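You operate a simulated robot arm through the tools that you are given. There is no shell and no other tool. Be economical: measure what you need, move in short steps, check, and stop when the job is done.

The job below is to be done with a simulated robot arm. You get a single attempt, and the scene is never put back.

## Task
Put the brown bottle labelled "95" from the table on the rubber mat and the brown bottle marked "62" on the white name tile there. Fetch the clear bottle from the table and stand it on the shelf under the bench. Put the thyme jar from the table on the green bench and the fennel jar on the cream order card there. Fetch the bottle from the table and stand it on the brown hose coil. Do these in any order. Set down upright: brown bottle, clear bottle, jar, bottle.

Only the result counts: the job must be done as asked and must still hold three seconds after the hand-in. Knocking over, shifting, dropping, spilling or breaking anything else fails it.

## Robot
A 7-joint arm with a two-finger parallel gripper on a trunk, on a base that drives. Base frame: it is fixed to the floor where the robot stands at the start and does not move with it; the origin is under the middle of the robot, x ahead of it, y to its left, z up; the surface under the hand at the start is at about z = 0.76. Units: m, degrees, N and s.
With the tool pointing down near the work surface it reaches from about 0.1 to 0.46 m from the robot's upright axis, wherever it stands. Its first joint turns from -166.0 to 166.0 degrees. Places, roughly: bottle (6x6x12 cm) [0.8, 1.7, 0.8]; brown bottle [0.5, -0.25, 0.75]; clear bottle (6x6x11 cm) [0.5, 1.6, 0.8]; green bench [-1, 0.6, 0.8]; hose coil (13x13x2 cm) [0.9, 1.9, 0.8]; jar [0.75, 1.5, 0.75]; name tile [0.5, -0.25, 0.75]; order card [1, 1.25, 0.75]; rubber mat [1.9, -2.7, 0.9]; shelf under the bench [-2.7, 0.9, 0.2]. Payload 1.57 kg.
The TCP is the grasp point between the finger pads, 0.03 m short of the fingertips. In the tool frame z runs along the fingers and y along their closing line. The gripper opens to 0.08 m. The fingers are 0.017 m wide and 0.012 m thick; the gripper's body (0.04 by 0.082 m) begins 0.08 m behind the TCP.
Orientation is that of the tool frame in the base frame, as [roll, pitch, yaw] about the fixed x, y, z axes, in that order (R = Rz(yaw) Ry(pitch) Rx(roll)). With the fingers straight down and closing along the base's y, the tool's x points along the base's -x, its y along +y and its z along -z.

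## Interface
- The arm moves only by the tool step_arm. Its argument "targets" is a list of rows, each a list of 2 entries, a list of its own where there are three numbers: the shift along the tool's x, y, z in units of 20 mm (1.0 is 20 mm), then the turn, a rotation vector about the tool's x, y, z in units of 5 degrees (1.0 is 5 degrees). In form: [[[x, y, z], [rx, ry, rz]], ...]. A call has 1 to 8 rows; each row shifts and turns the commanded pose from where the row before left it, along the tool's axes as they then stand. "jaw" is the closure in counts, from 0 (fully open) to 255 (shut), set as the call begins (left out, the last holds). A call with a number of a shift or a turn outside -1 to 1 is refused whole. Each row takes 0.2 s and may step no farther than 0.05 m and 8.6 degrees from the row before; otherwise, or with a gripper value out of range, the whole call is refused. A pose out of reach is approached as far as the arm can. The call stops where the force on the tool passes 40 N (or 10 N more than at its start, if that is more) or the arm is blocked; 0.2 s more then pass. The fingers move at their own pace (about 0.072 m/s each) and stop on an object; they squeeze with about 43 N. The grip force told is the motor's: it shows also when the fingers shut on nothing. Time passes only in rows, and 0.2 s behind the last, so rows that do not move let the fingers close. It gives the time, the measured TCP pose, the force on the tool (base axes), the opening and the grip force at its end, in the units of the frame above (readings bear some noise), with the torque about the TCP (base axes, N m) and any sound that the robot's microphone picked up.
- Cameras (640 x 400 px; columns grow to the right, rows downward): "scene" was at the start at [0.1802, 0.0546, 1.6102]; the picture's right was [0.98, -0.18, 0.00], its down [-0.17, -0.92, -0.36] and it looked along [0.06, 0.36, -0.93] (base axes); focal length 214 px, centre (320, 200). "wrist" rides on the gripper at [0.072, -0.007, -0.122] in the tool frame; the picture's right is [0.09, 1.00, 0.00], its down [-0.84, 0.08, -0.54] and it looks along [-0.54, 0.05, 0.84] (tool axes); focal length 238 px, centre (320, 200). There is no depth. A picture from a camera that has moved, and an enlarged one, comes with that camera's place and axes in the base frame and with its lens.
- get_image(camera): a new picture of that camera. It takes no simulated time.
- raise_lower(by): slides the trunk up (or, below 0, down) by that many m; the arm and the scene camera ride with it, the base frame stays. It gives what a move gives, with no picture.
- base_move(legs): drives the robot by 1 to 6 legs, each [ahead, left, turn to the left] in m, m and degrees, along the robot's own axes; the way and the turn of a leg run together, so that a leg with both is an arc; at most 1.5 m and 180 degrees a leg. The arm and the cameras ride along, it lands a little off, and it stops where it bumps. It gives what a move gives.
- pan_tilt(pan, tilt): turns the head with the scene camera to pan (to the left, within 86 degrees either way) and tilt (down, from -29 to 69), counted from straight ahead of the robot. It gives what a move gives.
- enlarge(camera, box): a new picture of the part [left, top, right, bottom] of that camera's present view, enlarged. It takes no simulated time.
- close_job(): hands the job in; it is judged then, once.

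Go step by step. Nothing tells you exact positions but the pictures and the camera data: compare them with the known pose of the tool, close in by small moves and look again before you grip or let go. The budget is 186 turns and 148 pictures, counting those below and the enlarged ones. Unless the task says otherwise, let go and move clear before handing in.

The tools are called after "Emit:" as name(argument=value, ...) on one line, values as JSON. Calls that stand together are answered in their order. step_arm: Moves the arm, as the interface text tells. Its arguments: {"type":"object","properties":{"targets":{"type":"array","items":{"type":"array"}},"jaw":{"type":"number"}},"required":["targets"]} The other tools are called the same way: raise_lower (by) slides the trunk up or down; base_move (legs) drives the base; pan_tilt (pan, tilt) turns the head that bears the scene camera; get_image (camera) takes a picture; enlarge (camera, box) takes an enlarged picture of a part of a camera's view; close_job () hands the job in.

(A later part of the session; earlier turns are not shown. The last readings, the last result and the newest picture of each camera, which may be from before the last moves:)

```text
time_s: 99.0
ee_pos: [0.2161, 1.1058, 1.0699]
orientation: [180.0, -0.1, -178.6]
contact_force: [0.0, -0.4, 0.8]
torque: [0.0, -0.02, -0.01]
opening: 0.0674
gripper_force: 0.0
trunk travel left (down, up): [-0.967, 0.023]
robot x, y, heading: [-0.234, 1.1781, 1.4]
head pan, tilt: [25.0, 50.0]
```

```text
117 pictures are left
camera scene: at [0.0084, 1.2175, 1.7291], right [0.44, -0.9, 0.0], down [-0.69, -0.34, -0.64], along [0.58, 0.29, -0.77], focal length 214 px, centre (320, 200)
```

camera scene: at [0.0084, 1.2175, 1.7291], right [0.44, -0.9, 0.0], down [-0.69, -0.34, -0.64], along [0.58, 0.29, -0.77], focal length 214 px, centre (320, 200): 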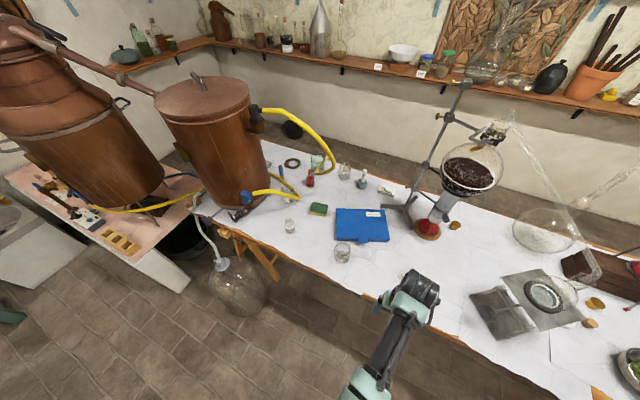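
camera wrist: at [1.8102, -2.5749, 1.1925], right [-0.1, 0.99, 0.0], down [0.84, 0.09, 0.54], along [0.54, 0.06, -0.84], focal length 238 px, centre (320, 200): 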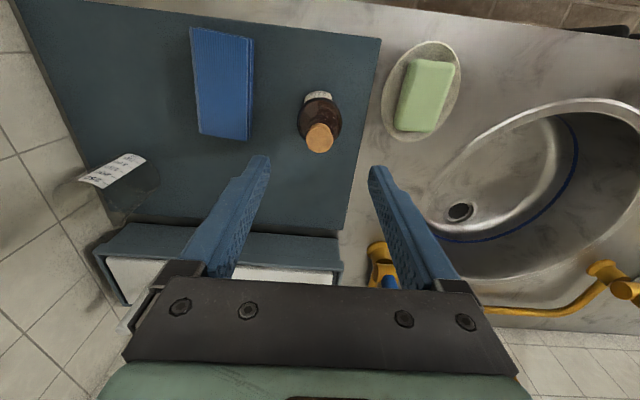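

I enlarge the area with jars, bottles and the coil.

Emit:
enlarge(camera="scene", box=[240, 140, 400, 270])

Emit:
enlarge(camera="scene", box=[380, 170, 500, 250])

```text
3.08 times, centred on (320, 205) of scene
camera zoom: at [0.0084, 1.2175, 1.7291], right [0.44, -0.9, 0.0], down [-0.69, -0.34, -0.64], along [0.58, 0.29, -0.77], focal length 660 px, centre (320, 185)
```

zoom: 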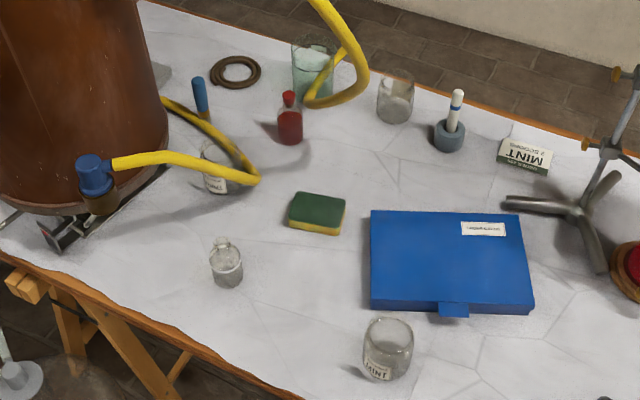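

```text
5.00 times, centred on (440, 210) of scene
camera zoom: at [0.0084, 1.2175, 1.7291], right [0.44, -0.9, 0.0], down [-0.69, -0.34, -0.64], along [0.58, 0.29, -0.77], focal length 1072 px, centre (-280, 150)
```

zoom: 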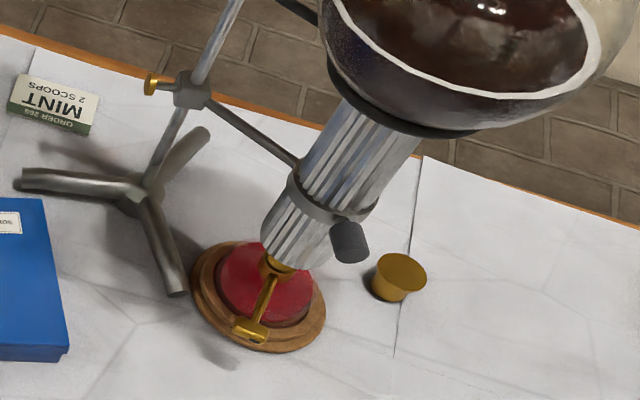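

Clear bottle ≈(0.475,1.63), red bottle ≈(0.82,1.69), coil ≈(0.95,1.90), jars ≈(0.46,1.32), (0.99,1.53), (0.65,1.76); order card ≈(0.985,1.25). I move closer to read labels.

Emit:
base_move(legs=[[0.2, 0.3, 0]])

Emit:
pan_tilt(pan=0, tilt=50)

Emit:
get_image(camera="scene")

Emit:
get_image(camera="wrist")

```text
time_s: 101.3
ee_pos: [0.4079, 1.4132, 1.0701]
orientation: [180.0, 0.0, -178.5]
contact_force: [0.4, 0.1, 0.2]
torque: [0.0, 0.0, 0.01]
opening: 0.0672
gripper_force: 0.1
trunk travel left (down, up): [-0.967, 0.023]
robot x, y, heading: [-0.039, 1.4874, 1.6]
head pan, tilt: [25.0, 50.0]
```

```text
time_s: 102.2
ee_pos: [0.4084, 1.4139, 1.0705]
orientation: [180.0, -0.1, -178.5]
contact_force: [0.2, -0.5, 0.3]
torque: [-0.01, 0.01, 0.01]
opening: 0.0673
gripper_force: 0.1
trunk travel left (down, up): [-0.967, 0.023]
robot x, y, heading: [-0.0393, 1.4892, 1.8]
head pan, tilt: [0.0, 50.0]
```

```text
114 pictures are left
camera scene: at [0.2093, 1.4929, 1.7292], right [0.03, -1.0, 0.0], down [-0.77, -0.02, -0.64], along [0.64, 0.02, -0.77], focal length 214 px, centre (320, 200)
```

scene: 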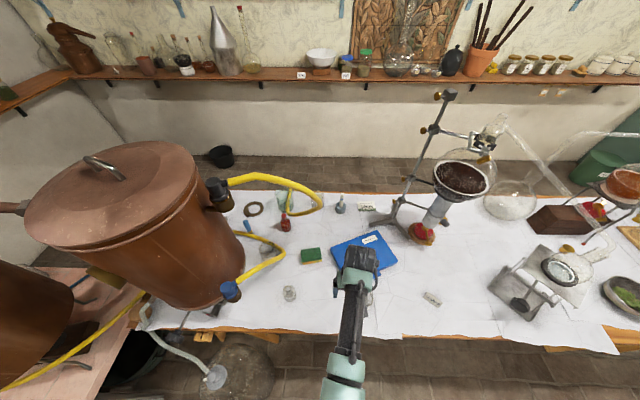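

```text
113 pictures are left
camera wrist: at [0.338, 1.4038, 1.1923], right [-0.12, 0.99, 0.0], down [0.84, 0.1, 0.54], along [0.54, 0.06, -0.84], focal length 238 px, centre (320, 200)
```

wrist: 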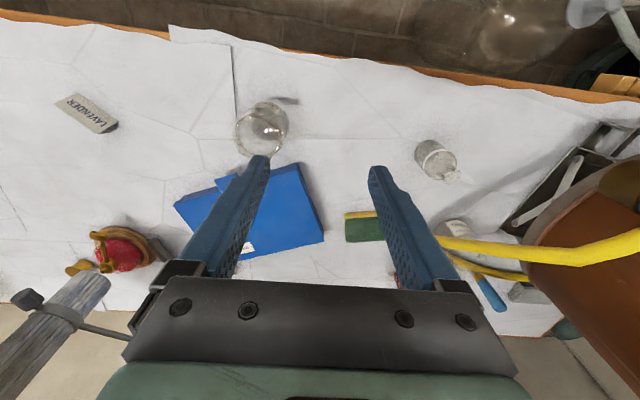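

Emit:
enlarge(camera="scene", box=[225, 180, 325, 245])

Emit:
enlarge(camera="scene", box=[310, 180, 410, 245])

Emit:
enlarge(camera="scene", box=[240, 230, 380, 320])

Emit:
enlarge(camera="wrist", box=[200, 80, 320, 180])

```text
6.15 times, centred on (275, 212) of scene
camera zoom: at [0.2093, 1.4929, 1.7292], right [0.03, -1.0, 0.0], down [-0.77, -0.02, -0.64], along [0.64, 0.02, -0.77], focal length 1320 px, centre (597, 123)
```

zoom: 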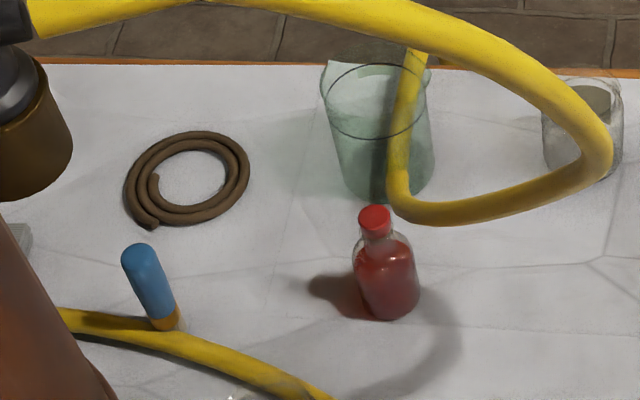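

```text
6.15 times, centred on (360, 212) of scene
camera zoom: at [0.2093, 1.4929, 1.7292], right [0.03, -1.0, 0.0], down [-0.77, -0.02, -0.64], along [0.64, 0.02, -0.77], focal length 1320 px, centre (74, 123)
```

zoom: 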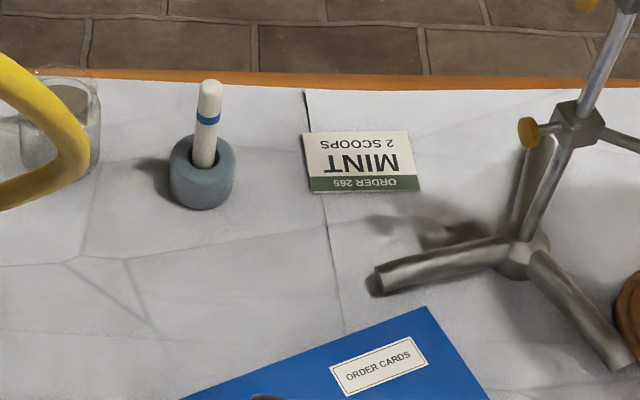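

```text
4.44 times, centred on (310, 275) of scene
camera zoom: at [0.2093, 1.4929, 1.7292], right [0.03, -1.0, 0.0], down [-0.77, -0.02, -0.64], along [0.64, 0.02, -0.77], focal length 953 px, centre (364, -133)
```

zoom: 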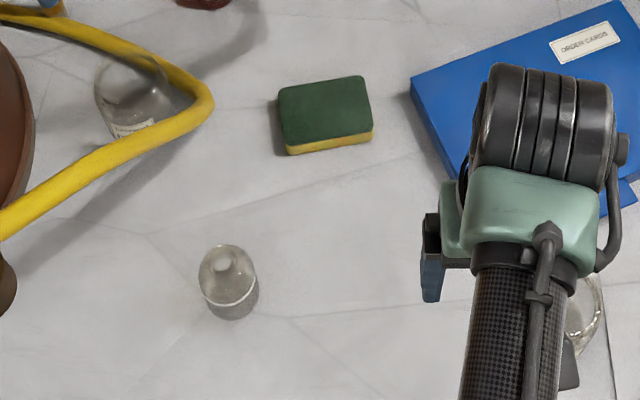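

```text
4.00 times, centred on (260, 130) of wrist
camera zoom: at [0.338, 1.4038, 1.1923], right [-0.12, 0.99, 0.0], down [0.84, 0.1, 0.54], along [0.54, 0.06, -0.84], focal length 953 px, centre (560, 480)
```

zoom: 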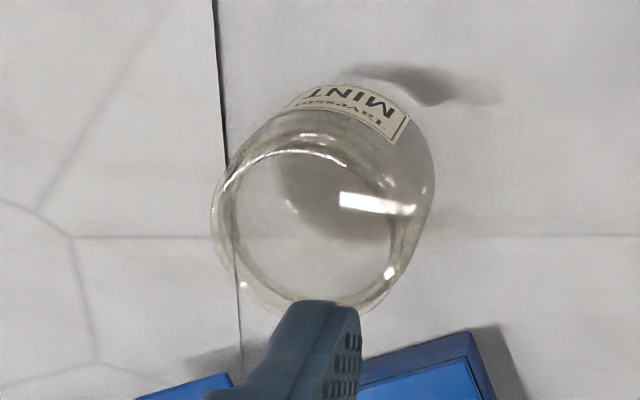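

Emit:
enlarge(camera="scene", box=[300, 185, 332, 212])

Emit:
enlarge(camera="scene", box=[255, 235, 295, 265])

```text
14.81 times, centred on (316, 198) of scene
camera zoom: at [0.2093, 1.4929, 1.7292], right [0.03, -1.0, 0.0], down [-0.77, -0.02, -0.64], along [0.64, 0.02, -0.77], focal length 3177 px, centre (379, 222)
```

zoom: 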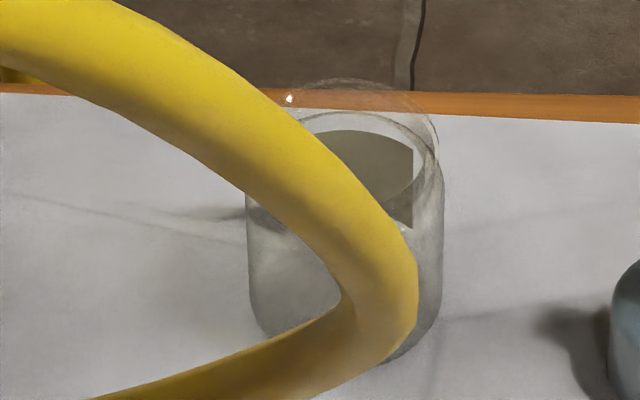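

```text
13.33 times, centred on (275, 250) of scene
camera zoom: at [0.2093, 1.4929, 1.7292], right [0.03, -1.0, 0.0], down [-0.77, -0.02, -0.64], along [0.64, 0.02, -0.77], focal length 2860 px, centre (920, -467)
```

zoom: 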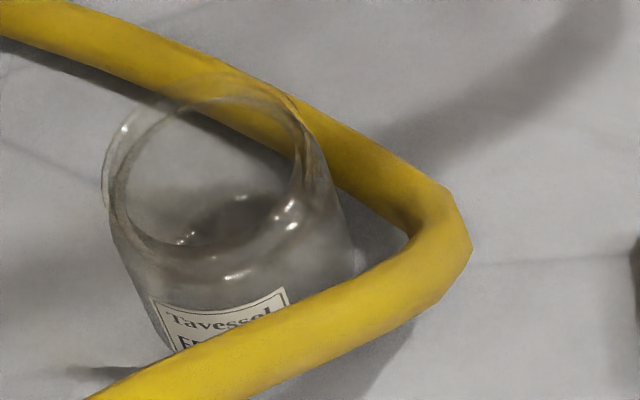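

The fennel jar is at ≈(0.65,1.76) inside a hose loop; the rear jar (label turned away) must be thyme; red bottle/coil/card lie at the rear half and must be reached from behind the table. I begin with the clear bottle: position the base, open fully, and look.

Emit:
base_move(legs=[[0.05, 0.06, -1.8]])

Emit:
step_arm(targets=[[[-0.8, 1, 0], [0, 0, 0]], [[0, 1, 0], [0, 0, 0]], [[0, 1, 0], [0, 0, 0]], [[0, 1, 0], [0, 0, 0]], [[0, 1, 0], [0, 0, 0]], [[0, 1, 0], [0, 0, 0]], [[0, 1, 0], [0, 0, 0]]], jaw=0)

Emit:
get_image(camera="wrist")

Emit:
get_image(camera="scene")

```text
time_s: 103.3
ee_pos: [0.4541, 1.459, 1.07]
orientation: [-179.9, 0.0, 179.6]
contact_force: [-0.2, 0.4, 0.3]
torque: [0.02, -0.02, 0.0]
opening: 0.0673
gripper_force: 0.1
trunk travel left (down, up): [-0.967, 0.023]
robot x, y, heading: [0.0104, 1.5437, -0.2]
head pan, tilt: [0.0, 50.0]
```

```text
time_s: 104.9
ee_pos: [0.4712, 1.5992, 1.0698]
orientation: [179.9, 0.0, 179.7]
contact_force: [0.8, 0.8, -1.0]
torque: [-0.01, 0.01, 0.0]
opening: 0.0802
gripper_force: 0.0
trunk travel left (down, up): [-0.967, 0.023]
robot x, y, heading: [0.0124, 1.5465, 0.0]
head pan, tilt: [0.0, 50.0]
```

```text
106 pictures are left
camera wrist: at [0.4013, 1.5923, 1.1916], right [-0.09, 1.0, 0.0], down [0.84, 0.07, 0.54], along [0.54, 0.05, -0.84], focal length 238 px, centre (320, 200)
```

wrist: 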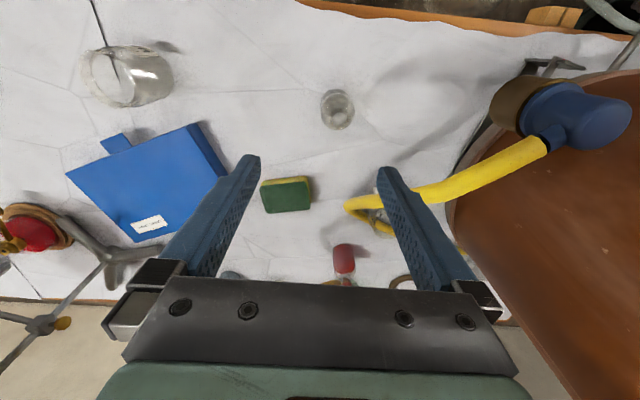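

```text
105 pictures are left
camera scene: at [0.2584, 1.5454, 1.7291], right [-0.01, -1.0, 0.0], down [-0.77, 0.0, -0.64], along [0.64, 0.0, -0.77], focal length 214 px, centre (320, 200)
```

scene: 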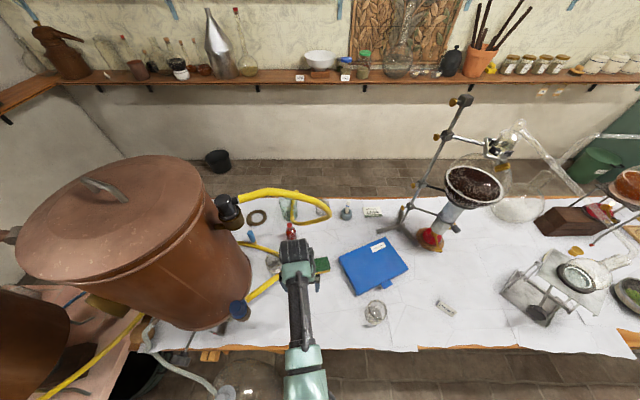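

Bottle top at (0.478, 1.623). Align and lower.

Emit:
step_arm(targets=[[[-0.35, 0.6, 0], [0, 0, 0]], [[0, 0.6, 0], [0, 0, 0]], [[0, 0, 1], [0, 0, 0]], [[0, 0, 1], [0, 0, 0]], [[0, 0, 1], [0, 0, 0]], [[0, 0, 1], [0, 0, 0]], [[0, 0, 1], [0, 0, 0]], [[0, 0, 1], [0, 0, 0]]])

Emit:
get_image(camera="wrist")

```text
time_s: 106.7
ee_pos: [0.48, 1.624, 0.9499]
orientation: [180.0, 0.0, 179.7]
contact_force: [0.4, -0.2, -0.1]
torque: [0.02, 0.01, 0.03]
opening: 0.0799
gripper_force: 0.0
trunk travel left (down, up): [-0.967, 0.023]
robot x, y, heading: [0.0106, 1.5449, -0.5]
head pan, tilt: [0.0, 50.0]
```

```text
104 pictures are left
camera wrist: at [0.4089, 1.616, 1.0722], right [-0.09, 1.0, 0.0], down [0.84, 0.07, 0.54], along [0.54, 0.05, -0.84], focal length 238 px, centre (320, 200)
```

wrist: 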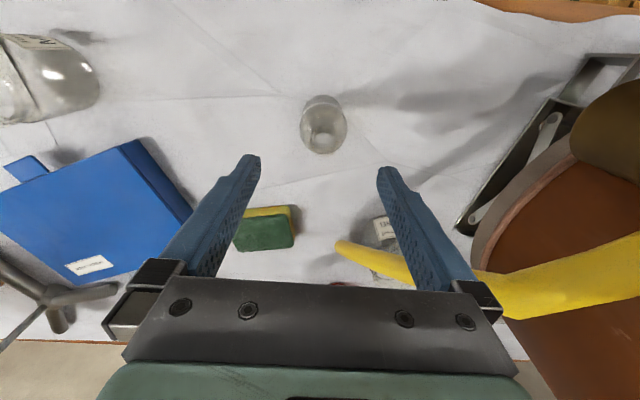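

Clear of the hose by ~6 cm. Lower with the trunk, then the arm.

Emit:
raise_lower(by=-0.1)

Emit:
step_arm(targets=[[[0, 0, 1], [0, 0, 0]], [[0, 0, 1], [0, 0, 0]], [[0, 0, 0.4], [0, 0, 0]]])

Emit:
get_image(camera="wrist")

```text
time_s: 108.0
ee_pos: [0.4789, 1.6221, 0.8496]
orientation: [-180.0, 0.0, 179.8]
contact_force: [-0.4, 0.0, 0.4]
torque: [0.01, -0.01, 0.02]
opening: 0.08
gripper_force: 0.1
trunk travel left (down, up): [-0.867, 0.123]
robot x, y, heading: [0.0103, 1.5465, -0.1]
head pan, tilt: [0.0, 50.0]
```

```text
time_s: 108.8
ee_pos: [0.4724, 1.6201, 0.823]
orientation: [180.0, 0.0, 179.5]
contact_force: [0.3, 0.6, 1.0]
torque: [0.01, 0.02, -0.01]
opening: 0.0798
gripper_force: 0.0
out of reach, approached as far as the arm can: row 2, 3
trunk travel left (down, up): [-0.867, 0.123]
robot x, y, heading: [0.0117, 1.5448, -0.4]
head pan, tilt: [0.0, 50.0]
```

```text
103 pictures are left
camera wrist: at [0.4014, 1.6123, 0.9447], right [-0.09, 1.0, 0.0], down [0.84, 0.07, 0.54], along [0.54, 0.05, -0.84], focal length 238 px, centre (320, 200)
```

wrist: 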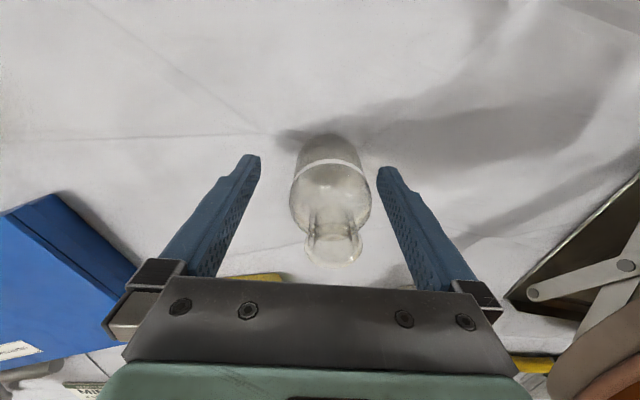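

I shift reach: pull the arm back 3 cm and drive the base forward the same amount, fingers straddling the bottle.

Emit:
step_arm(targets=[[[0.75, 0, 0], [0, 0, 0]], [[0.75, 0, 0], [0, 0, 0]], [[0, 0, 0], [0, 0, 0]]])

Emit:
base_move(legs=[[0.03, 0, 0]])

Emit:
get_image(camera="wrist")

```text
time_s: 109.6
ee_pos: [0.4412, 1.6213, 0.8225]
orientation: [179.9, -0.1, 179.6]
contact_force: [-0.6, 0.0, -0.5]
torque: [0.01, 0.03, -0.05]
opening: 0.0801
gripper_force: 0.1
trunk travel left (down, up): [-0.867, 0.123]
robot x, y, heading: [0.0137, 1.546, -0.2]
head pan, tilt: [0.0, 50.0]
```

```text
time_s: 110.4
ee_pos: [0.4698, 1.6197, 0.8236]
orientation: [-180.0, 0.1, 179.6]
contact_force: [-1.5, 0.4, -0.9]
torque: [-0.01, -0.02, -0.01]
opening: 0.0799
gripper_force: 0.1
trunk travel left (down, up): [-0.867, 0.123]
robot x, y, heading: [0.0431, 1.5466, -0.3]
head pan, tilt: [0.0, 50.0]
```

```text
102 pictures are left
camera wrist: at [0.3995, 1.6127, 0.9452], right [-0.09, 1.0, 0.0], down [0.84, 0.07, 0.54], along [0.54, 0.05, -0.84], focal length 238 px, centre (320, 200)
```

wrist: 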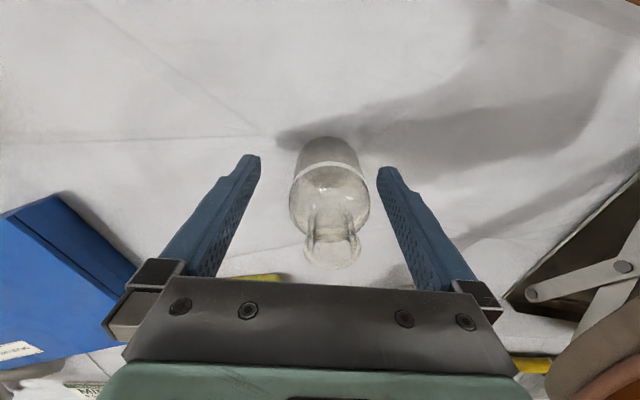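

Now lower the remaining 2 cm and grip.

Emit:
step_arm(targets=[[[-0.25, 0.2, 0.6], [0, 0, 0]], [[0, 0, 0.55], [0, 0, 0]], [[0, 0, 0], [0, 0, 0]]])

Emit:
step_arm(targets=[[[0, 0, 0], [0, 0, 0]], [[0, 0, 0], [0, 0, 0]], [[0, 0, 0], [0, 0, 0]], [[0, 0, 0], [0, 0, 0]]], jaw=255)

Emit:
get_image(camera="wrist")

```text
time_s: 111.2
ee_pos: [0.4729, 1.6241, 0.8018]
orientation: [-180.0, -0.1, 179.6]
contact_force: [0.2, 0.1, 0.1]
torque: [-0.02, -0.02, -0.02]
opening: 0.0802
gripper_force: 0.0
out of reach, approached as far as the arm can: row 2
trunk travel left (down, up): [-0.867, 0.123]
robot x, y, heading: [0.0419, 1.5456, -0.4]
head pan, tilt: [0.0, 50.0]
```

```text
time_s: 112.2
ee_pos: [0.4731, 1.6239, 0.8007]
orientation: [-179.9, -0.1, 179.6]
contact_force: [-0.1, -0.2, 1.3]
torque: [0.01, -0.03, 0.01]
opening: 0.0492
gripper_force: 42.8
trunk travel left (down, up): [-0.867, 0.123]
robot x, y, heading: [0.0435, 1.5427, -0.3]
head pan, tilt: [0.0, 50.0]
```

```text
101 pictures are left
camera wrist: at [0.4033, 1.6159, 0.9238], right [-0.09, 1.0, 0.0], down [0.84, 0.07, 0.54], along [0.54, 0.05, -0.84], focal length 238 px, centre (320, 200)
```

wrist: 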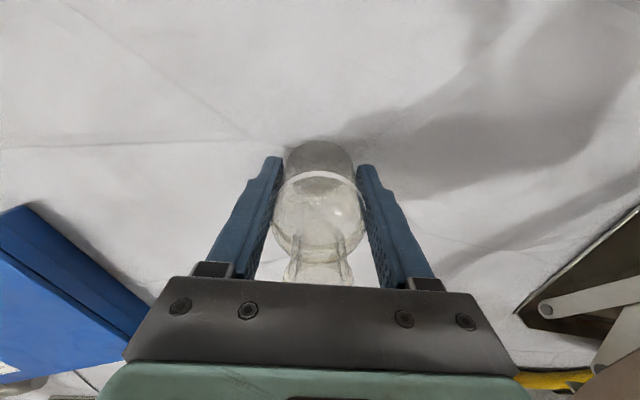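

Gripped. Lift straight up, back off, then turn to face -x and look.

Emit:
step_arm(targets=[[[0, 0, -1], [0, 0, 0]], [[0, 0, -1], [0, 0, 0]], [[0, 0, -1], [0, 0, 0]], [[0, 0, -1], [0, 0, 0]], [[0, 0, -1], [0, 0, 0]], [[0, 0, -1], [0, 0, 0]], [[0, 0, -1], [0, 0, 0]], [[0, 0, -1], [0, 0, 0]]])

Emit:
base_move(legs=[[-0.3, -0.05, 0]])

Emit:
base_move(legs=[[0, 0, 90]])

Emit:
pan_tilt(pan=70, tilt=35)

Emit:
get_image(camera="scene")

```text
time_s: 114.0
ee_pos: [0.4733, 1.6246, 0.9629]
orientation: [-180.0, -0.1, 179.7]
contact_force: [0.2, -1.1, -0.3]
torque: [0.01, 0.01, -0.03]
opening: 0.0494
gripper_force: 43.2
trunk travel left (down, up): [-0.867, 0.123]
robot x, y, heading: [0.0417, 1.5432, -0.2]
head pan, tilt: [0.0, 50.0]
```

```text
time_s: 116.1
ee_pos: [0.1773, 1.5743, 0.962]
orientation: [-179.9, -0.1, 179.6]
contact_force: [-0.5, -0.1, -1.5]
torque: [0.02, 0.0, -0.02]
opening: 0.0495
gripper_force: 42.8
trunk travel left (down, up): [-0.867, 0.123]
robot x, y, heading: [-0.2573, 1.5001, -0.3]
head pan, tilt: [0.0, 50.0]
```

```text
time_s: 120.3
ee_pos: [-0.3351, 1.9309, 0.9627]
orientation: [-179.9, -0.1, -90.0]
contact_force: [0.3, -0.4, -1.2]
torque: [-0.02, -0.02, -0.03]
opening: 0.0494
gripper_force: 43.0
trunk travel left (down, up): [-0.867, 0.123]
robot x, y, heading: [-0.2581, 1.4982, 90.1]
head pan, tilt: [0.0, 50.0]
```

```text
time_s: 121.7
ee_pos: [-0.335, 1.9317, 0.961]
orientation: [-180.0, -0.2, -90.0]
contact_force: [-0.2, 0.0, 0.0]
torque: [0.0, 0.0, 0.01]
opening: 0.0493
gripper_force: 43.0
trunk travel left (down, up): [-0.867, 0.123]
robot x, y, heading: [-0.2532, 1.4991, 90.0]
head pan, tilt: [70.0, 35.0]
```

```text
100 pictures are left
camera scene: at [-0.3376, 1.6988, 1.6508], right [0.34, 0.94, 0.0], down [0.54, -0.2, -0.82], along [-0.77, 0.28, -0.57], focal length 214 px, centre (320, 200)
```

scene: 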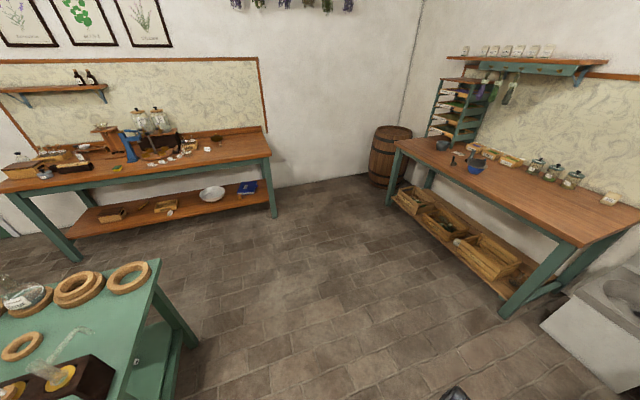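

The shelf bench is the wooden bench against the far -x wall (front ≈ x -2.2…-2.45, y from -0.1 to 1.9). I drive there and look at the shelf.

Emit:
base_move(legs=[[0.17, 0, 0], [0, 0, 90], [1.2, 0, 0]])

Emit:
pan_tilt(pan=25, tilt=40)

Emit:
get_image(camera="scene")

```text
time_s: 132.6
ee_pos: [-1.8787, 1.6188, 0.9609]
orientation: [180.0, -0.1, -1.1]
contact_force: [-0.8, -0.6, -1.3]
torque: [-0.01, 0.0, 0.0]
opening: 0.0494
gripper_force: 43.4
trunk travel left (down, up): [-0.867, 0.123]
robot x, y, heading: [-1.4488, 1.6903, 179.0]
head pan, tilt: [70.0, 35.0]
```

```text
time_s: 133.7
ee_pos: [-1.8782, 1.6164, 0.9625]
orientation: [-179.9, -0.2, -1.0]
contact_force: [0.5, 0.1, -0.8]
torque: [0.02, 0.01, -0.01]
opening: 0.0495
gripper_force: 42.6
trunk travel left (down, up): [-0.867, 0.123]
robot x, y, heading: [-1.4427, 1.6872, 179.1]
head pan, tilt: [25.0, 40.0]
```

```text
99 pictures are left
camera scene: at [-1.6913, 1.6585, 1.6433], right [-0.41, 0.91, 0.0], down [0.59, 0.26, -0.77], along [-0.7, -0.31, -0.64], focal length 214 px, centre (320, 200)
```

scene: 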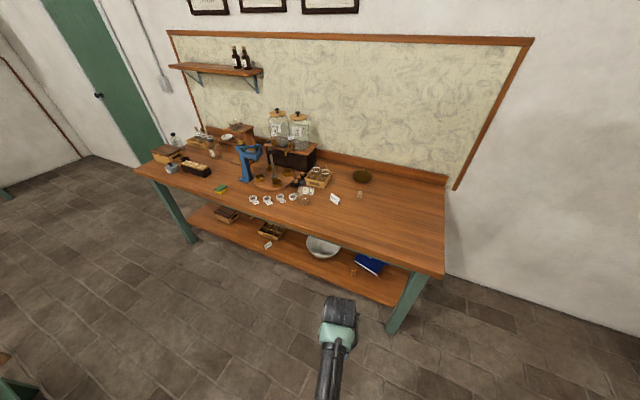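

Bench top front ≈ x -2.36, shelf front ≈ -2.51. I zoom in on the shelf to choose a free spot.

Emit:
enlarge(camera="scene", box=[230, 200, 430, 325])

```text
3.20 times, centred on (330, 262) of scene
camera zoom: at [-1.6913, 1.6585, 1.6433], right [-0.41, 0.91, 0.0], down [0.59, 0.26, -0.77], along [-0.7, -0.31, -0.64], focal length 686 px, centre (288, 0)
```

zoom: 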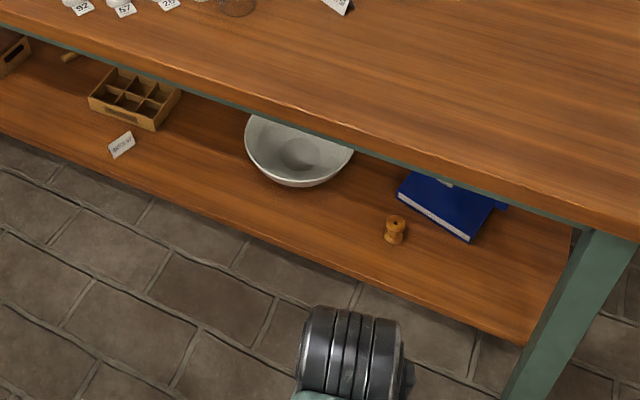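

Free spot on the shelf between the box and the bowl, around (-2.53, 1.05). I drive in front of it, then lower the trunk.

Emit:
base_move(legs=[[0.28, 0, 1], [0, 0.565, 0]])

Emit:
raise_lower(by=-0.45)

Emit:
pan_tilt(pan=0, tilt=45)

Emit:
get_image(camera="scene")

Emit:
get_image(camera="wrist")

```text
time_s: 138.5
ee_pos: [-2.1561, 1.0473, 0.9607]
orientation: [180.0, -0.1, 0.1]
contact_force: [0.3, -0.1, -1.5]
torque: [0.0, -0.02, 0.03]
opening: 0.0493
gripper_force: 43.2
trunk travel left (down, up): [-0.867, 0.123]
robot x, y, heading: [-1.7212, 1.1284, -179.9]
head pan, tilt: [25.0, 40.0]
```

```text
refused: -0.45 is not a number from -0.4 to 0.4
```

```text
time_s: 139.4
ee_pos: [-2.1552, 1.0462, 0.9612]
orientation: [179.9, -0.2, 0.1]
contact_force: [-0.2, 0.0, -2.0]
torque: [-0.01, -0.03, -0.01]
opening: 0.0492
gripper_force: 42.8
trunk travel left (down, up): [-0.867, 0.123]
robot x, y, heading: [-1.7218, 1.1298, -180.3]
head pan, tilt: [0.0, 45.0]
```

```text
97 pictures are left
camera scene: at [-1.9743, 1.1264, 1.636], right [0.0, 1.0, 0.0], down [0.71, 0.0, -0.71], along [-0.71, 0.0, -0.71], focal length 214 px, centre (320, 200)
```

scene: 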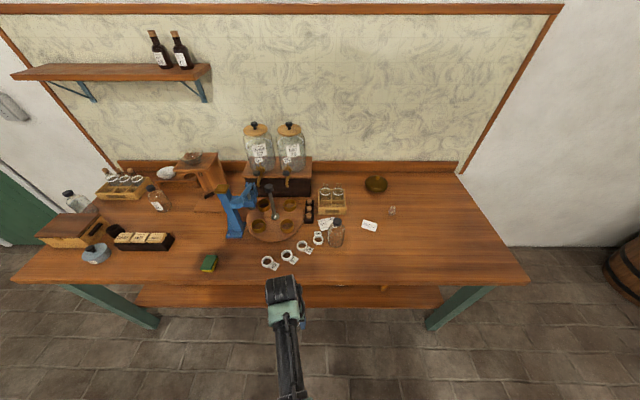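

```text
96 pictures are left
camera wrist: at [-2.0825, 1.0524, 1.084], right [0.09, -1.0, 0.0], down [-0.84, -0.08, 0.54], along [-0.54, -0.05, -0.84], focal length 238 px, centre (320, 200)
```

wrist: 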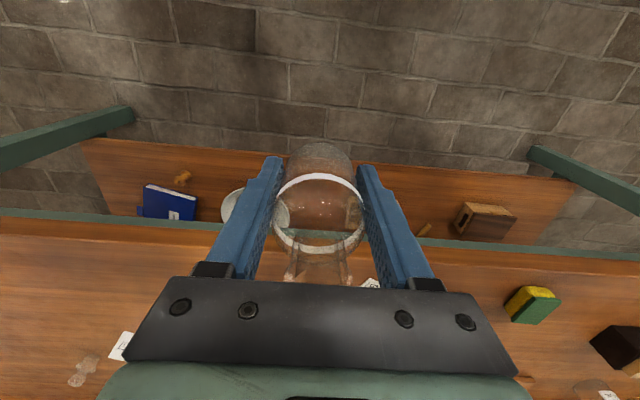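

Lower the trunk in two stages.

Emit:
raise_lower(by=-0.35)

Emit:
raise_lower(by=-0.25)

Emit:
get_image(camera="scene")

Emit:
get_image(camera="wrist")

```text
time_s: 142.8
ee_pos: [-2.1551, 1.0464, 0.6117]
orientation: [180.0, -0.1, 0.2]
contact_force: [-0.1, -0.3, -1.2]
torque: [0.01, 0.01, -0.02]
opening: 0.0493
gripper_force: 42.6
trunk travel left (down, up): [-0.517, 0.473]
robot x, y, heading: [-1.7266, 1.1267, -180.2]
head pan, tilt: [0.0, 45.0]
```

```text
time_s: 145.4
ee_pos: [-2.1549, 1.0476, 0.3626]
orientation: [179.9, -0.1, 0.1]
contact_force: [-0.8, 0.3, -0.1]
torque: [-0.02, -0.03, -0.02]
opening: 0.0491
gripper_force: 43.3
trunk travel left (down, up): [-0.267, 0.723]
robot x, y, heading: [-1.7208, 1.131, -179.9]
head pan, tilt: [0.0, 45.0]
```

```text
95 pictures are left
camera scene: at [-1.9742, 1.1263, 1.0361], right [0.0, 1.0, 0.0], down [0.71, 0.0, -0.71], along [-0.71, 0.0, -0.71], focal length 214 px, centre (320, 200)
```

scene: 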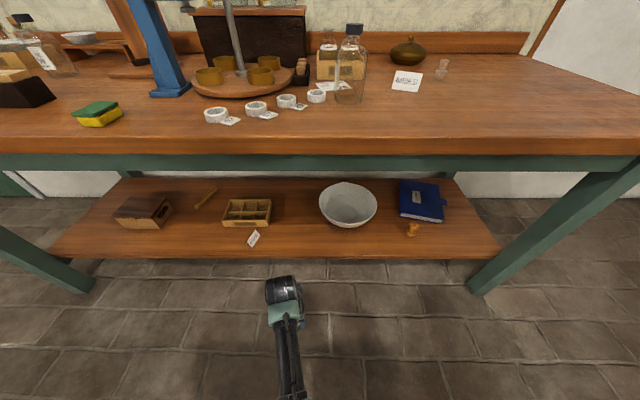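

```text
94 pictures are left
camera wrist: at [-2.0825, 1.0523, 0.4841], right [0.09, -1.0, 0.0], down [-0.84, -0.08, 0.54], along [-0.54, -0.05, -0.84], focal length 238 px, centre (320, 200)
```

wrist: 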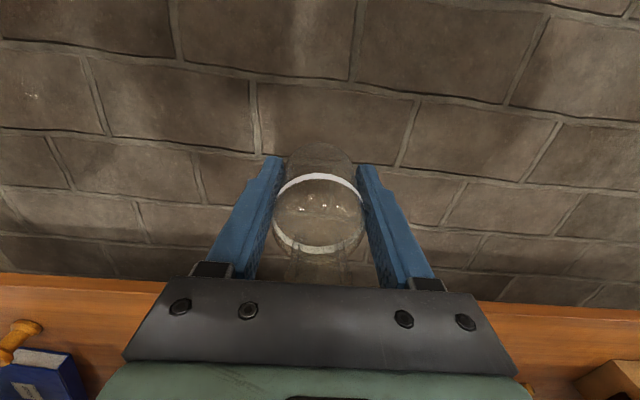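

Bench top is at z≈0.85, underside ≈0.77; the hand (top ≈ TCP+0.24) fits beneath. I drive forward with the bottle held about 10 cm above the shelf.

Emit:
base_move(legs=[[0.2, 0, 0]])

Emit:
get_image(camera="scene")

Emit:
get_image(camera="wrist")

```text
time_s: 147.0
ee_pos: [-2.3553, 1.0466, 0.3627]
orientation: [-180.0, -0.2, 0.0]
contact_force: [0.6, -0.1, -0.5]
torque: [-0.03, -0.04, 0.01]
opening: 0.0495
gripper_force: 43.1
trunk travel left (down, up): [-0.267, 0.723]
robot x, y, heading: [-1.9231, 1.1255, -180.0]
head pan, tilt: [0.0, 45.0]
```

```text
93 pictures are left
camera scene: at [-2.1742, 1.1263, 1.036], right [0.0, 1.0, 0.0], down [0.71, 0.0, -0.71], along [-0.71, 0.0, -0.71], focal length 214 px, centre (320, 200)
```

scene: 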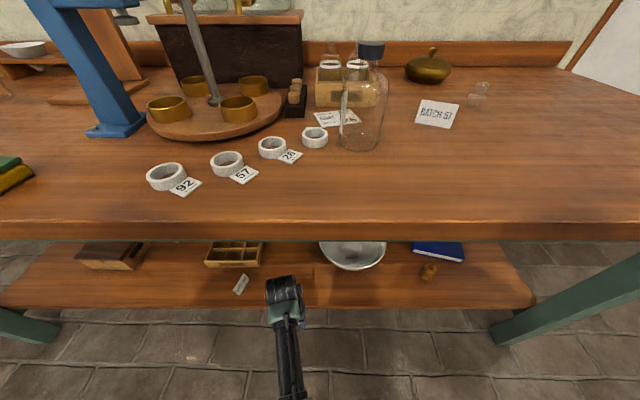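

```text
92 pictures are left
camera wrist: at [-2.2826, 1.0523, 0.484], right [0.09, -1.0, 0.0], down [-0.84, -0.08, 0.54], along [-0.54, -0.05, -0.84], focal length 238 px, centre (320, 200)
```

wrist: 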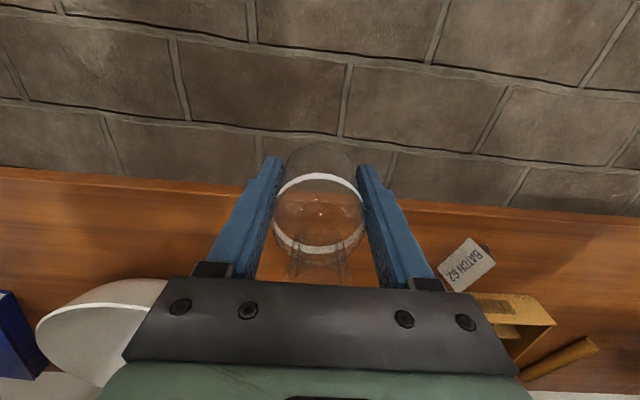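

Shelf: front edge x≈-2.437, top z≈0.22. Drive 0.15 further, then lower with the arm.

Emit:
base_move(legs=[[0.15, 0, 0]])

Emit:
step_arm(targets=[[[0, 0, 1], [0, 0, 0]], [[0, 0, 1], [0, 0, 0]], [[0, 0, 1], [0, 0, 0]], [[0, 0, 0.7], [0, 0, 0]]])

Emit:
get_image(camera="wrist")

Emit:
get_image(camera="scene")

```text
time_s: 148.4
ee_pos: [-2.5048, 1.0463, 0.3607]
orientation: [-180.0, -0.1, 0.1]
contact_force: [1.0, -0.3, 0.7]
torque: [0.01, -0.02, 0.03]
opening: 0.0494
gripper_force: 43.4
trunk travel left (down, up): [-0.267, 0.723]
robot x, y, heading: [-2.071, 1.1229, -180.0]
head pan, tilt: [0.0, 45.0]
```

```text
time_s: 149.4
ee_pos: [-2.5037, 1.0469, 0.2882]
orientation: [-180.0, -0.2, 0.0]
contact_force: [-0.7, 0.7, -1.6]
torque: [-0.01, -0.02, -0.01]
opening: 0.0494
gripper_force: 43.2
trunk travel left (down, up): [-0.267, 0.723]
robot x, y, heading: [-2.0766, 1.1233, -179.7]
head pan, tilt: [0.0, 45.0]
```

```text
91 pictures are left
camera wrist: at [-2.4319, 1.0521, 0.4099], right [0.09, -1.0, 0.0], down [-0.84, -0.08, 0.54], along [-0.54, -0.05, -0.84], focal length 238 px, centre (320, 200)
```

wrist: 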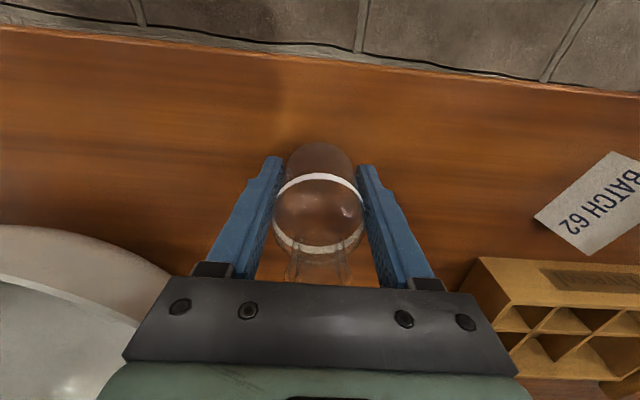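

```text
90 pictures are left
camera scene: at [-2.3237, 1.1258, 1.036], right [0.0, 1.0, 0.0], down [0.71, 0.0, -0.71], along [-0.71, 0.0, -0.71], focal length 214 px, centre (320, 200)
```

scene: 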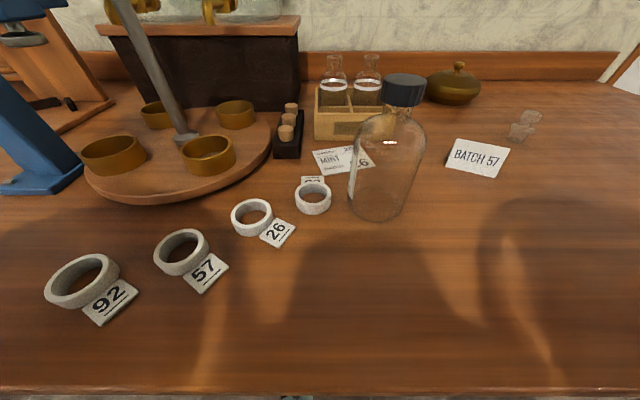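

Good position. Lower onto the shelf in small rows.

Emit:
step_arm(targets=[[[0, 0, 0.5], [0, 0, 0]], [[0, 0, 0.3], [0, 0, 0]], [[0, 0, 0.2], [0, 0, 0]], [[0, 0, 0.15], [0, 0, 0]]])

```text
time_s: 150.1
ee_pos: [-2.5102, 1.045, 0.2757]
orientation: [179.9, 0.4, 0.0]
contact_force: [6.3, 0.2, 19.1]
torque: [0.3, -0.05, -0.14]
opening: 0.0494
gripper_force: 42.2
trunk travel left (down, up): [-0.267, 0.723]
robot x, y, heading: [-2.0713, 1.1249, -180.1]
head pan, tilt: [0.0, 45.0]
stopped in row 3: the force on the tool passed its limit at 47 N (the readings are from after the stop); the commanded pose is now the measured one
```

Contact at 0.276. Relieve a touch, settle, and release.

Emit:
step_arm(targets=[[[0, 0, -0.05], [0, 0, 0]], [[0, 0, 0], [0, 0, 0]]])

Emit:
get_image(camera="wrist")

```text
time_s: 150.7
ee_pos: [-2.5086, 1.0445, 0.2753]
orientation: [179.9, 0.5, 0.1]
contact_force: [-1.0, -0.3, 11.6]
torque: [0.24, 0.03, -0.06]
opening: 0.0495
gripper_force: 43.4
trunk travel left (down, up): [-0.267, 0.723]
robot x, y, heading: [-2.069, 1.1267, -179.8]
head pan, tilt: [0.0, 45.0]
```

```text
89 pictures are left
camera wrist: at [-2.4355, 1.051, 0.3967], right [0.09, -1.0, 0.0], down [-0.83, -0.08, 0.55], along [-0.55, -0.05, -0.84], focal length 238 px, centre (320, 200)
```

wrist: 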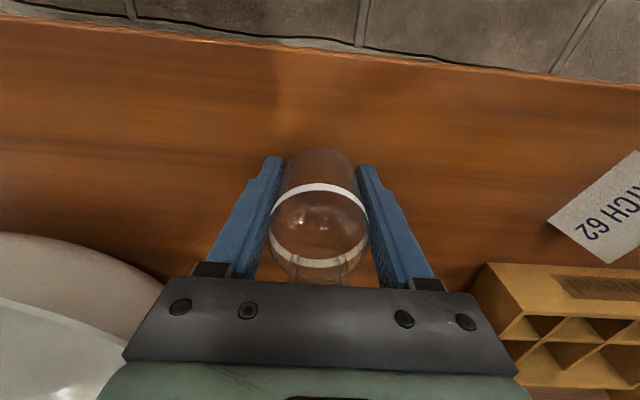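

Emit:
step_arm(targets=[[[0, 0, 0], [0, 0, 0]], [[0, 0, 0], [0, 0, 0]], [[0, 0, 0], [0, 0, 0]], [[0, 0, 0], [0, 0, 0]]], jaw=0)

Emit:
get_image(camera="wrist")

```text
time_s: 151.7
ee_pos: [-2.5088, 1.0449, 0.275]
orientation: [180.0, 0.4, 0.2]
contact_force: [-0.9, -12.5, 14.8]
torque: [0.24, -0.13, -0.06]
opening: 0.0693
gripper_force: 0.2
trunk travel left (down, up): [-0.267, 0.723]
robot x, y, heading: [-2.0732, 1.1287, -180.0]
head pan, tilt: [0.0, 45.0]
```

```text
88 pictures are left
camera wrist: at [-2.4351, 1.0509, 0.3969], right [0.09, -1.0, 0.0], down [-0.83, -0.08, 0.55], along [-0.55, -0.05, -0.84], focal length 238 px, centre (320, 200)
```

wrist: 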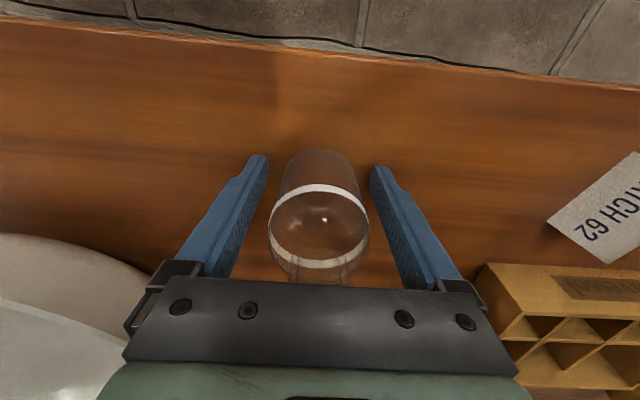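

The opening hand is touching something on the bowl side (y force −12 N, stuck at 0.069). I close slightly to relieve it, then look carefully.

Emit:
step_arm(targets=[[[0, 0, 0], [0, 0, 0]]], jaw=62)

Emit:
enlarge(camera="wrist", box=[0, 140, 400, 390])

```text
time_s: 152.1
ee_pos: [-2.5084, 1.0464, 0.2752]
orientation: [180.0, 0.2, -0.1]
contact_force: [-0.3, 0.0, 17.7]
torque: [-0.34, -0.16, -0.05]
opening: 0.0648
gripper_force: 2.7
trunk travel left (down, up): [-0.267, 0.723]
robot x, y, heading: [-2.0742, 1.1249, -180.0]
head pan, tilt: [0.0, 45.0]
```

```text
1.60 times, centred on (200, 265) of wrist
camera zoom: at [-2.4349, 1.0524, 0.3969], right [0.09, -1.0, 0.0], down [-0.83, -0.08, 0.55], along [-0.54, -0.05, -0.84], focal length 381 px, centre (512, 96)
```

zoom: 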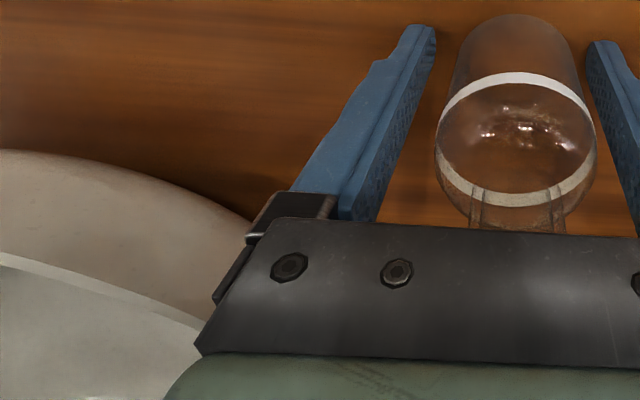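

I raise a centimetre and check forces.

Emit:
step_arm(targets=[[[0, 0, -0.25], [0, 0, 0]], [[0, 0, -0.25], [0, 0, 0]]])

Emit:
get_image(camera="wrist")

```text
time_s: 152.7
ee_pos: [-2.5072, 1.0463, 0.2834]
orientation: [-179.9, 0.2, 0.1]
contact_force: [-0.4, 0.3, 0.6]
torque: [0.02, 0.03, -0.01]
opening: 0.0607
gripper_force: 0.1
trunk travel left (down, up): [-0.267, 0.723]
robot x, y, heading: [-2.0743, 1.1273, -179.8]
head pan, tilt: [0.0, 45.0]
```

```text
86 pictures are left
camera wrist: at [-2.4341, 1.0512, 0.4053], right [0.09, -1.0, 0.0], down [-0.84, -0.08, 0.54], along [-0.54, -0.05, -0.84], focal length 238 px, centre (320, 200)
```

wrist: 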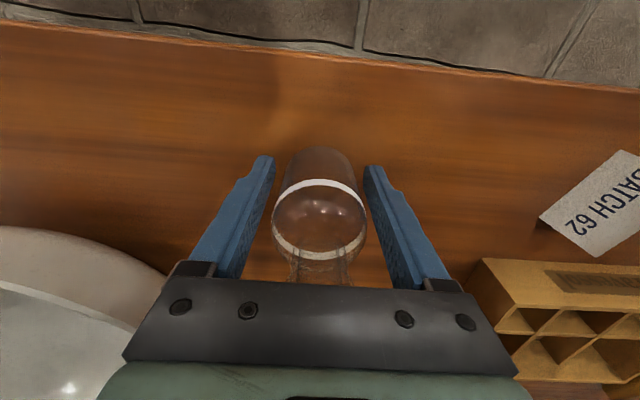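

Forces are zero and the bowl hasn't visibly moved. Raise further and back out.

Emit:
step_arm(targets=[[[0, 0, -1], [0, 0, 0]], [[0, 0, -1], [0, 0, 0]], [[0, 0, -1], [0, 0, 0]], [[0, 0, -1], [0, 0, 0]], [[0, 0, -0.8], [0, 0, 0]]])

Emit:
get_image(camera="wrist")

Emit:
base_move(legs=[[-0.35, 0, 0]])

Emit:
get_image(camera="scene")

```text
time_s: 153.9
ee_pos: [-2.5072, 1.0456, 0.3815]
orientation: [179.9, 0.2, 0.1]
contact_force: [-0.4, 1.0, -0.2]
torque: [0.0, -0.03, 0.0]
opening: 0.0606
gripper_force: 0.1
trunk travel left (down, up): [-0.267, 0.723]
robot x, y, heading: [-2.0735, 1.1246, -180.0]
head pan, tilt: [0.0, 45.0]
```

```text
85 pictures are left
camera wrist: at [-2.4342, 1.051, 0.5026], right [0.09, -1.0, 0.0], down [-0.83, -0.08, 0.55], along [-0.54, -0.05, -0.84], focal length 238 px, centre (320, 200)
```

wrist: 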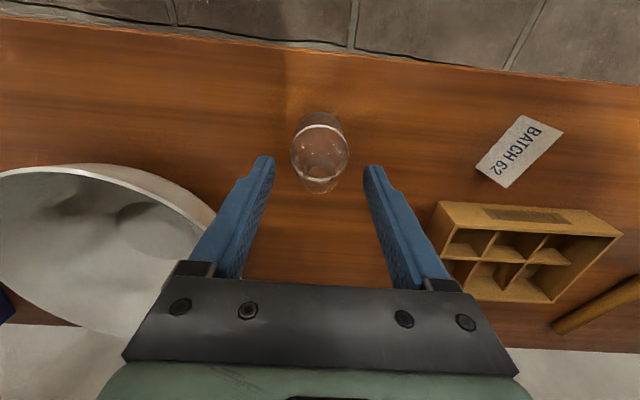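

```text
time_s: 156.2
ee_pos: [-2.1588, 1.045, 0.3809]
orientation: [179.9, 0.2, 0.0]
contact_force: [-0.4, 0.6, -0.2]
torque: [0.04, 0.04, 0.02]
opening: 0.0608
gripper_force: 0.1
trunk travel left (down, up): [-0.267, 0.723]
robot x, y, heading: [-1.7225, 1.1297, -179.9]
head pan, tilt: [0.0, 45.0]
```

```text
84 pictures are left
camera scene: at [-1.975, 1.1266, 1.036], right [0.0, 1.0, 0.0], down [0.71, 0.0, -0.71], along [-0.71, 0.0, -0.71], focal length 214 px, centre (320, 200)
```

scene: 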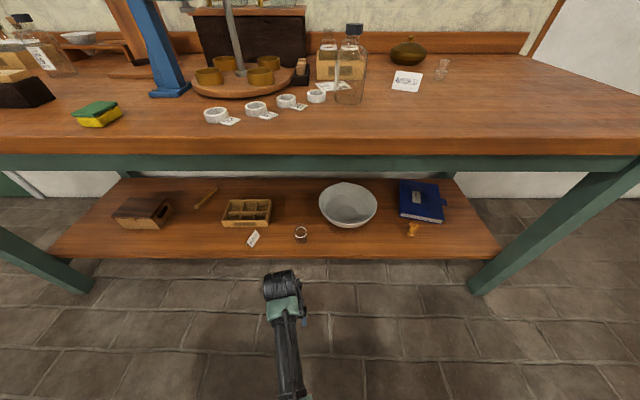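

Bowl is exactly where it was and the clear bottle stands on the shelf. Return to the table's front for the fennel jar.

Emit:
raise_lower(by=0.4)

Emit:
raise_lower(by=0.3)

Emit:
base_move(legs=[[0, -0.56, 0], [-1.4, 0, 0], [0, 0, -90], [-0.2, 0, 0], [0, 0, -90]])

Emit:
pan_tilt(pan=15, tilt=45)

Emit:
get_image(camera="scene")

```text
time_s: 160.0
ee_pos: [-2.1599, 1.0461, 0.78]
orientation: [179.8, 0.2, 0.1]
contact_force: [-0.4, 0.3, 0.5]
torque: [0.03, -0.01, -0.01]
opening: 0.0606
gripper_force: 0.0
trunk travel left (down, up): [-0.667, 0.323]
robot x, y, heading: [-1.7232, 1.128, -179.7]
head pan, tilt: [0.0, 45.0]
```

```text
time_s: 163.0
ee_pos: [-2.1586, 1.0455, 1.0815]
orientation: [180.0, 0.2, 0.1]
contact_force: [-0.8, 0.1, 0.3]
torque: [-0.01, 0.02, -0.02]
opening: 0.0606
gripper_force: 0.0
trunk travel left (down, up): [-0.967, 0.023]
robot x, y, heading: [-1.7227, 1.1293, -180.0]
head pan, tilt: [0.0, 45.0]
```

```text
time_s: 181.7
ee_pos: [0.1132, 1.5762, 1.0806]
orientation: [179.9, 0.2, -179.5]
contact_force: [-0.4, -0.2, -0.5]
torque: [-0.04, -0.03, 0.0]
opening: 0.0607
gripper_force: 0.1
trunk travel left (down, up): [-0.967, 0.023]
robot x, y, heading: [-0.3215, 1.492, 0.6]
head pan, tilt: [0.0, 45.0]
```

```text
time_s: 182.5
ee_pos: [0.1145, 1.5762, 1.081]
orientation: [179.9, 0.2, -179.5]
contact_force: [0.1, 0.9, 1.4]
torque: [0.0, -0.04, 0.02]
opening: 0.0603
gripper_force: 0.1
trunk travel left (down, up): [-0.967, 0.023]
robot x, y, heading: [-0.3209, 1.4944, 0.4]
head pan, tilt: [15.0, 45.0]
```

```text
83 pictures are left
camera scene: at [-0.0728, 1.5154, 1.736], right [0.27, -0.96, 0.0], down [-0.68, -0.19, -0.71], along [0.68, 0.19, -0.71], focal length 214 px, centre (320, 200)
```

scene: 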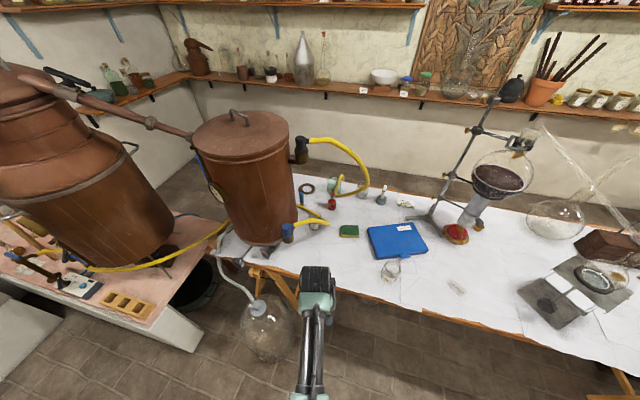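

Emit:
enlarge(camera="scene", box=[270, 130, 400, 260])

```text
3.08 times, centred on (335, 195) of scene
camera zoom: at [-0.0728, 1.5154, 1.736], right [0.27, -0.96, 0.0], down [-0.68, -0.19, -0.71], along [0.68, 0.19, -0.71], focal length 660 px, centre (274, 215)
```

zoom: 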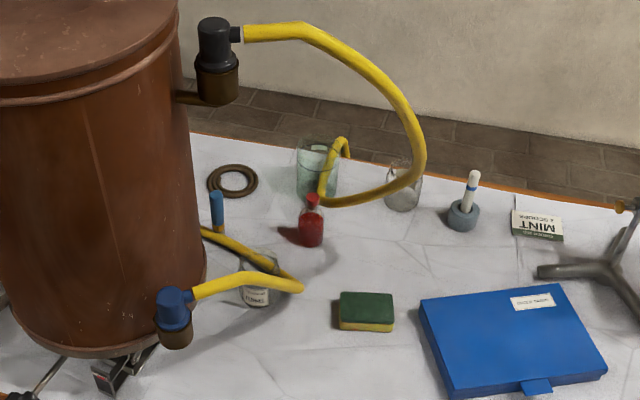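

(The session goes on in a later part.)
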